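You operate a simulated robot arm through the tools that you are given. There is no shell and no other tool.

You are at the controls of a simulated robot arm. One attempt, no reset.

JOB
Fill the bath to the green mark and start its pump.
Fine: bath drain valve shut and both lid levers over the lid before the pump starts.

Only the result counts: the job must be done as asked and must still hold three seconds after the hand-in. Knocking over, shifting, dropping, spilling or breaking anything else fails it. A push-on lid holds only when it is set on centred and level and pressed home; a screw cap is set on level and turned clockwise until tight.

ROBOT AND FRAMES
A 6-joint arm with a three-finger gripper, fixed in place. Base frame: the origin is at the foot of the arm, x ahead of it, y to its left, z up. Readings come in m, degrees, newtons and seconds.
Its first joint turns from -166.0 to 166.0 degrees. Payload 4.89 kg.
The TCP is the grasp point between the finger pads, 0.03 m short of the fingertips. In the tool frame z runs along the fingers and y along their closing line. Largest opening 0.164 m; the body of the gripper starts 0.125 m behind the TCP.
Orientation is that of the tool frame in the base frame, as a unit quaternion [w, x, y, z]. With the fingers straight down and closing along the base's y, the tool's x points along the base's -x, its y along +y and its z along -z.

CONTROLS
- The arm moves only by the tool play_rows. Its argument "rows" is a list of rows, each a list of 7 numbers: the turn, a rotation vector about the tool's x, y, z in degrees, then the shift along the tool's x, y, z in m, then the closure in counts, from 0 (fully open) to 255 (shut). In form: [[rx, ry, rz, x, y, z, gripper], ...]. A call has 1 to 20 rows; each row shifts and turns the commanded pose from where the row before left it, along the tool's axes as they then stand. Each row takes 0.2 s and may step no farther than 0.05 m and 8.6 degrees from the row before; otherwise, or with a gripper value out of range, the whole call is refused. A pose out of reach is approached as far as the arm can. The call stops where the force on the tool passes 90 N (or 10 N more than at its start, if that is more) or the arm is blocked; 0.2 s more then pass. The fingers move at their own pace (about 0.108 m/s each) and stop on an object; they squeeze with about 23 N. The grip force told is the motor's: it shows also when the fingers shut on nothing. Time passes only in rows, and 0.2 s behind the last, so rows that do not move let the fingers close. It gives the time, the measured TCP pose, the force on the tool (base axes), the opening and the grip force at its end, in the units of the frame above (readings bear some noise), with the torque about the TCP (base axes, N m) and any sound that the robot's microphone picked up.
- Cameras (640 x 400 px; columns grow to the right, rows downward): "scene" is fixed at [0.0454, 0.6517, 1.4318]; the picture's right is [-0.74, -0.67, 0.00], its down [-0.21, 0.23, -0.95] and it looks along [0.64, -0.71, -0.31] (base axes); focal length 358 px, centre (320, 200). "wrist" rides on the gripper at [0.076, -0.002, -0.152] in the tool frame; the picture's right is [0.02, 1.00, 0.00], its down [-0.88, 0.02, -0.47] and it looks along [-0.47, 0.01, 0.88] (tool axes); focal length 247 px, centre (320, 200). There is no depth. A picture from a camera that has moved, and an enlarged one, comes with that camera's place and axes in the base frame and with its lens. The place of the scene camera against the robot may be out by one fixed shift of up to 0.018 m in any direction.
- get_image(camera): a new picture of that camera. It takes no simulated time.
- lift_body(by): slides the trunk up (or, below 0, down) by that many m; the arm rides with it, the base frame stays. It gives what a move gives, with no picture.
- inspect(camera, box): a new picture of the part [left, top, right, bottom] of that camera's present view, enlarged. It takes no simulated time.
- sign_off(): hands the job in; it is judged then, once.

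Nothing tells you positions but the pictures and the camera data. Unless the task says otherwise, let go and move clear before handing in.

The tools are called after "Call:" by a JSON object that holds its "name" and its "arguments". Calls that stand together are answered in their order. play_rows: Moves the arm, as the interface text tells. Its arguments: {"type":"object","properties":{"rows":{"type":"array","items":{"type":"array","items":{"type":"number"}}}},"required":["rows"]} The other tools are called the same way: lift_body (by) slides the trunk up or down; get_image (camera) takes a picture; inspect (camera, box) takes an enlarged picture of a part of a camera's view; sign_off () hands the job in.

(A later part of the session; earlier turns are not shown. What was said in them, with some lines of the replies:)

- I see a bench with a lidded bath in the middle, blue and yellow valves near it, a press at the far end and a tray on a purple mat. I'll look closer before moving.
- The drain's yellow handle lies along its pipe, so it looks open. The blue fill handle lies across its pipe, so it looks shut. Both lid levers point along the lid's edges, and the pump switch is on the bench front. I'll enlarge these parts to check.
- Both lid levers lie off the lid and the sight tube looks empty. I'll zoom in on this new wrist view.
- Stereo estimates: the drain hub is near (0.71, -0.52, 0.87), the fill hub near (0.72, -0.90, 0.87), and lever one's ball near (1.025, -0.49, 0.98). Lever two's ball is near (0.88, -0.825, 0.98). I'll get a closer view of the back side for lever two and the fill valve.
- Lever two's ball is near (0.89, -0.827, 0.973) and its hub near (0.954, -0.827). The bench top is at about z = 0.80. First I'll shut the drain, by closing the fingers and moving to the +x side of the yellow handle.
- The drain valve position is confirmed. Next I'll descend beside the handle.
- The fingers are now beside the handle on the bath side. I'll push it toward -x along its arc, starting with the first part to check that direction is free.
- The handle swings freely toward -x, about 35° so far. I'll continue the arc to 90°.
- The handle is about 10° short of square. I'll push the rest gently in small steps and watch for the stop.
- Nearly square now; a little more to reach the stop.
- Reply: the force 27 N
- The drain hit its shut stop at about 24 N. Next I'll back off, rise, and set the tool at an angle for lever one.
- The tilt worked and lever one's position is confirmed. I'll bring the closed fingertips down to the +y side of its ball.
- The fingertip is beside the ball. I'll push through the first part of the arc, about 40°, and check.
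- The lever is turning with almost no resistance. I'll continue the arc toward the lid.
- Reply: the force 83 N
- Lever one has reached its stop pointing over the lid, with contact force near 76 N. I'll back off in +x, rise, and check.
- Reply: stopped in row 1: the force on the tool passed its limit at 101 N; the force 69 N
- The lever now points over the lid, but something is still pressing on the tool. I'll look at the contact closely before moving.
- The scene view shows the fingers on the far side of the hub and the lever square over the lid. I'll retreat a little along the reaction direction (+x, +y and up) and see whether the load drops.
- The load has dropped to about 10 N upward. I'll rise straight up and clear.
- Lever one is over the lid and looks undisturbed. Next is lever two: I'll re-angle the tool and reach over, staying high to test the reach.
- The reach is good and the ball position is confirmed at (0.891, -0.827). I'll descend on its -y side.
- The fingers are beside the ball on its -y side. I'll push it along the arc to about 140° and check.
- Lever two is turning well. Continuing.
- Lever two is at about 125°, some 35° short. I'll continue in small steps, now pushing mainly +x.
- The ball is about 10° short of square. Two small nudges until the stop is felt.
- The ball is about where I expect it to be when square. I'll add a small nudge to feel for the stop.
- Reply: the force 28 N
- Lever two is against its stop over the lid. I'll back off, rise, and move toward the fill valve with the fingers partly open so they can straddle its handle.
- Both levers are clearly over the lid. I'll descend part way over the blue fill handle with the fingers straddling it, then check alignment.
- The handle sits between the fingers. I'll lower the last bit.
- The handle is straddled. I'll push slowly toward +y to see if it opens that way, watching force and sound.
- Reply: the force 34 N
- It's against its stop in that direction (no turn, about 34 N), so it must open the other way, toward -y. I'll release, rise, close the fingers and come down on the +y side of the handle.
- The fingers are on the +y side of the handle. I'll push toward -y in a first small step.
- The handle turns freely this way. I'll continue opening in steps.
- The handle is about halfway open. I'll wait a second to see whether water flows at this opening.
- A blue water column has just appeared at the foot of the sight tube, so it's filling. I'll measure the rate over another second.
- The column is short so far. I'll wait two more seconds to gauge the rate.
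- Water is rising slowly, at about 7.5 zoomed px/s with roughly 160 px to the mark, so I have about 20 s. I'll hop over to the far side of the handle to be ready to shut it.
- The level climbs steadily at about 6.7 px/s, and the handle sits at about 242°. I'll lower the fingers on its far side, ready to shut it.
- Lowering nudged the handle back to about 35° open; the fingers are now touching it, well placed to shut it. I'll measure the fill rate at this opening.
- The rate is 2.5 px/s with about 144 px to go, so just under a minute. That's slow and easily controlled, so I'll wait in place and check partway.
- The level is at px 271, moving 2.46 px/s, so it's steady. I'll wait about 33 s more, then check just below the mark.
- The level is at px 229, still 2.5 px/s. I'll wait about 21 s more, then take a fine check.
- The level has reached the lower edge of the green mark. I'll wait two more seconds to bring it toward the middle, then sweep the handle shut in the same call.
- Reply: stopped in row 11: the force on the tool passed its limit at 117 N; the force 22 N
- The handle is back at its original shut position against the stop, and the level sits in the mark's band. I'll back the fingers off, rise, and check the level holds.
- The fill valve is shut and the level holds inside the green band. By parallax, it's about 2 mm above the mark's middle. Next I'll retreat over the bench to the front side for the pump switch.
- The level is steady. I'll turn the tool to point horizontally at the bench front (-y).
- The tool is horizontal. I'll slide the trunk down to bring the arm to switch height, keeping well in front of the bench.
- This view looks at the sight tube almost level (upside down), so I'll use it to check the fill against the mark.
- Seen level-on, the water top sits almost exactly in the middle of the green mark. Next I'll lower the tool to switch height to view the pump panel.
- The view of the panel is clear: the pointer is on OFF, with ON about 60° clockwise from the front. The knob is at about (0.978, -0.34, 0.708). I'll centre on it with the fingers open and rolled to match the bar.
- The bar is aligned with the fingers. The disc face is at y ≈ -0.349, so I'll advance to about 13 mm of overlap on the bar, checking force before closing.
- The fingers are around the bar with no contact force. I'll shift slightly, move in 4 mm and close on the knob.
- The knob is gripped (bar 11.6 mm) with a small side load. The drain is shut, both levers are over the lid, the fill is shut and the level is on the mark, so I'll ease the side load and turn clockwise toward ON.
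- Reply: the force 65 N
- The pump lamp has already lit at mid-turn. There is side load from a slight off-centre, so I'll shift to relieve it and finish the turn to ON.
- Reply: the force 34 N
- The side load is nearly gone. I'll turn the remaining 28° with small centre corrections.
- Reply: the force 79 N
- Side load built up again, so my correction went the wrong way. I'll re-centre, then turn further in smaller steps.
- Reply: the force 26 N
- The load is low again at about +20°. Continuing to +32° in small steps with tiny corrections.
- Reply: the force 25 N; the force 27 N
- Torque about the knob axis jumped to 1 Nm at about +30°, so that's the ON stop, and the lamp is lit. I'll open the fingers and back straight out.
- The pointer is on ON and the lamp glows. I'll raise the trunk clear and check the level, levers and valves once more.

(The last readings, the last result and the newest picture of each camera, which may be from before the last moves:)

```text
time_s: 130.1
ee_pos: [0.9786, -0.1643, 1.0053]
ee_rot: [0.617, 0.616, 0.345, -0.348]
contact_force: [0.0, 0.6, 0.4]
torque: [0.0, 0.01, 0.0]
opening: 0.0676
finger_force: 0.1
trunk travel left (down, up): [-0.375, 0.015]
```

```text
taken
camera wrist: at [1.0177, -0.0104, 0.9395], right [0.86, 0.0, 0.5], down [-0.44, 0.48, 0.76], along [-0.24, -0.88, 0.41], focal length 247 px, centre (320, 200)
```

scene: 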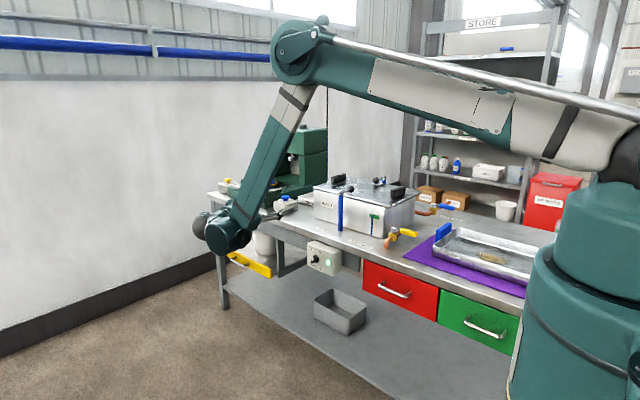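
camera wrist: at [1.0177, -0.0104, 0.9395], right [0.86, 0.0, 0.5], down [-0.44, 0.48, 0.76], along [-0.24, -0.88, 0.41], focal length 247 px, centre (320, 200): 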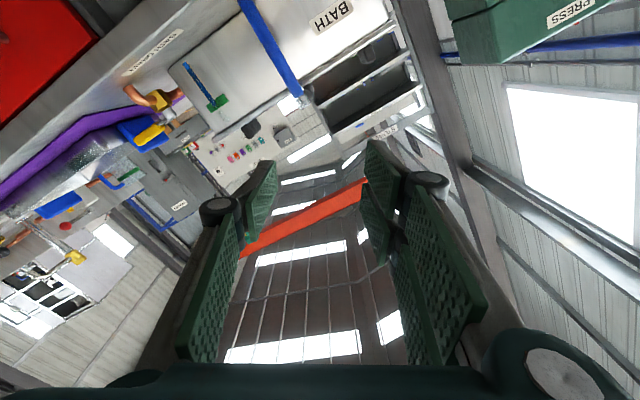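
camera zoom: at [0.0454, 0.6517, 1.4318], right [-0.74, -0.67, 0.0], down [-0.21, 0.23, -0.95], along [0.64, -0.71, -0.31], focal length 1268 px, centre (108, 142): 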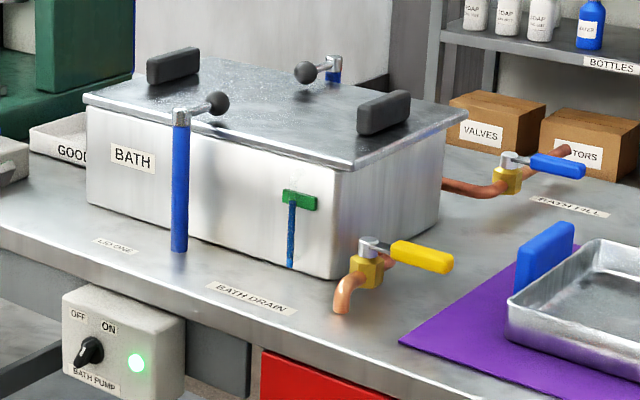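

Everything looks in order. I'll do a last level check after a few seconds with the pump running.

Call:
{"name": "play_rows", "arguments": {"rows": [[0, 0, 0, 0, 0, 0, 150], [0, 0, 0, 0, 0, 0, 150], [0, 0, 0, 0, 0, 0, 150], [0, 0, 0, 0, 0, 0, 150], [0, 0, 0, 0, 0, 0, 150], [0, 0, 0, 0, 0, 0, 150], [0, 0, 0, 0, 0, 0, 150], [0, 0, 0, 0, 0, 0, 150], [0, 0, 0, 0, 0, 0, 150], [0, 0, 0, 0, 0, 0, 150]]}}

Call:
{"name": "inspect", "arguments": {"camera": "scene", "box": [363, 205, 395, 225]}}

Call:
{"name": "inspect", "arguments": {"camera": "scene", "box": [305, 165, 401, 225]}}

```text
time_s: 132.3
ee_pos: [0.9765, -0.1619, 1.0073]
ee_rot: [0.617, 0.616, 0.344, -0.348]
contact_force: [0.6, -0.3, 0.0]
torque: [0.0, -0.01, 0.02]
opening: 0.0677
finger_force: 0.1
trunk travel left (down, up): [-0.375, 0.015]
```

```text
16.00 times, centred on (379, 215) of scene
camera zoom: at [0.0454, 0.6517, 1.4318], right [-0.74, -0.67, 0.0], down [-0.21, 0.23, -0.95], along [0.64, -0.71, -0.31], focal length 5732 px, centre (-624, -40)
```

zoom: 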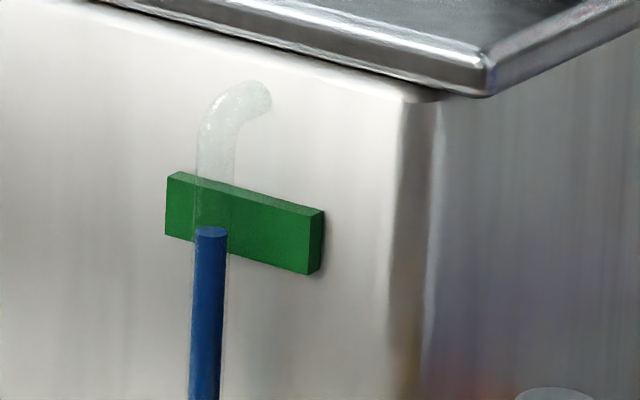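

```text
6.67 times, centred on (353, 195) of scene
camera zoom: at [0.0454, 0.6517, 1.4318], right [-0.74, -0.67, 0.0], down [-0.21, 0.23, -0.95], along [0.64, -0.71, -0.31], focal length 2388 px, centre (100, 233)
```

zoom: 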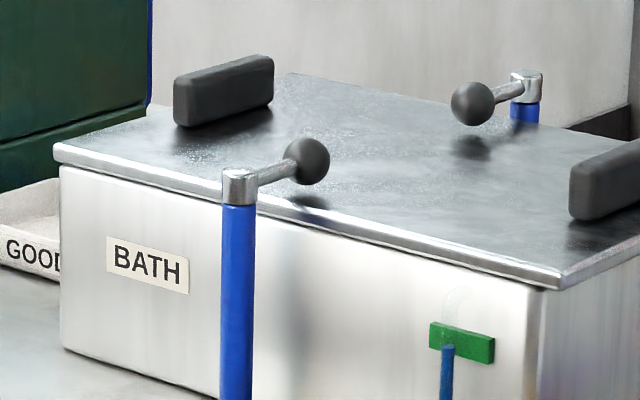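

The level is steady on the green mark, both levers are over the lid, and the drain and fill valves are shut. The pump is on, the arm is clear, and I'm handing in.

Call:
{"name": "sign_off", "arguments": {}}

```text
The job is handed in.
```

The bath is filled to the green mark and its pump is running; I've handed the job in. No result came back with the hand-in.

- **Level:** seen almost level-on, the water top sat in the middle of the green mark. It had not moved several seconds after the pump started.
- **Before the pump started:** the drain valve was shut against its stop and both lid levers were turned over the lid. The fill valve was shut again too.
- **Pump:** the switch points to ON at its stop and the green lamp is lit.
- **Contact along the way:** three pushes ran into resistance:
    - Lever one reached its stop at about 76 N. Backing off it then tripped the force limit at 101 N.
    - My first push on the fill handle went the wrong way, against its stop at about 34 N.
    - Shutting the fill valve ended against its stop at a 117 N peak.

    In the later pictures nothing looks shifted, spilled or damaged.

The fingers are off everything and the arm is clear in front of the bench.
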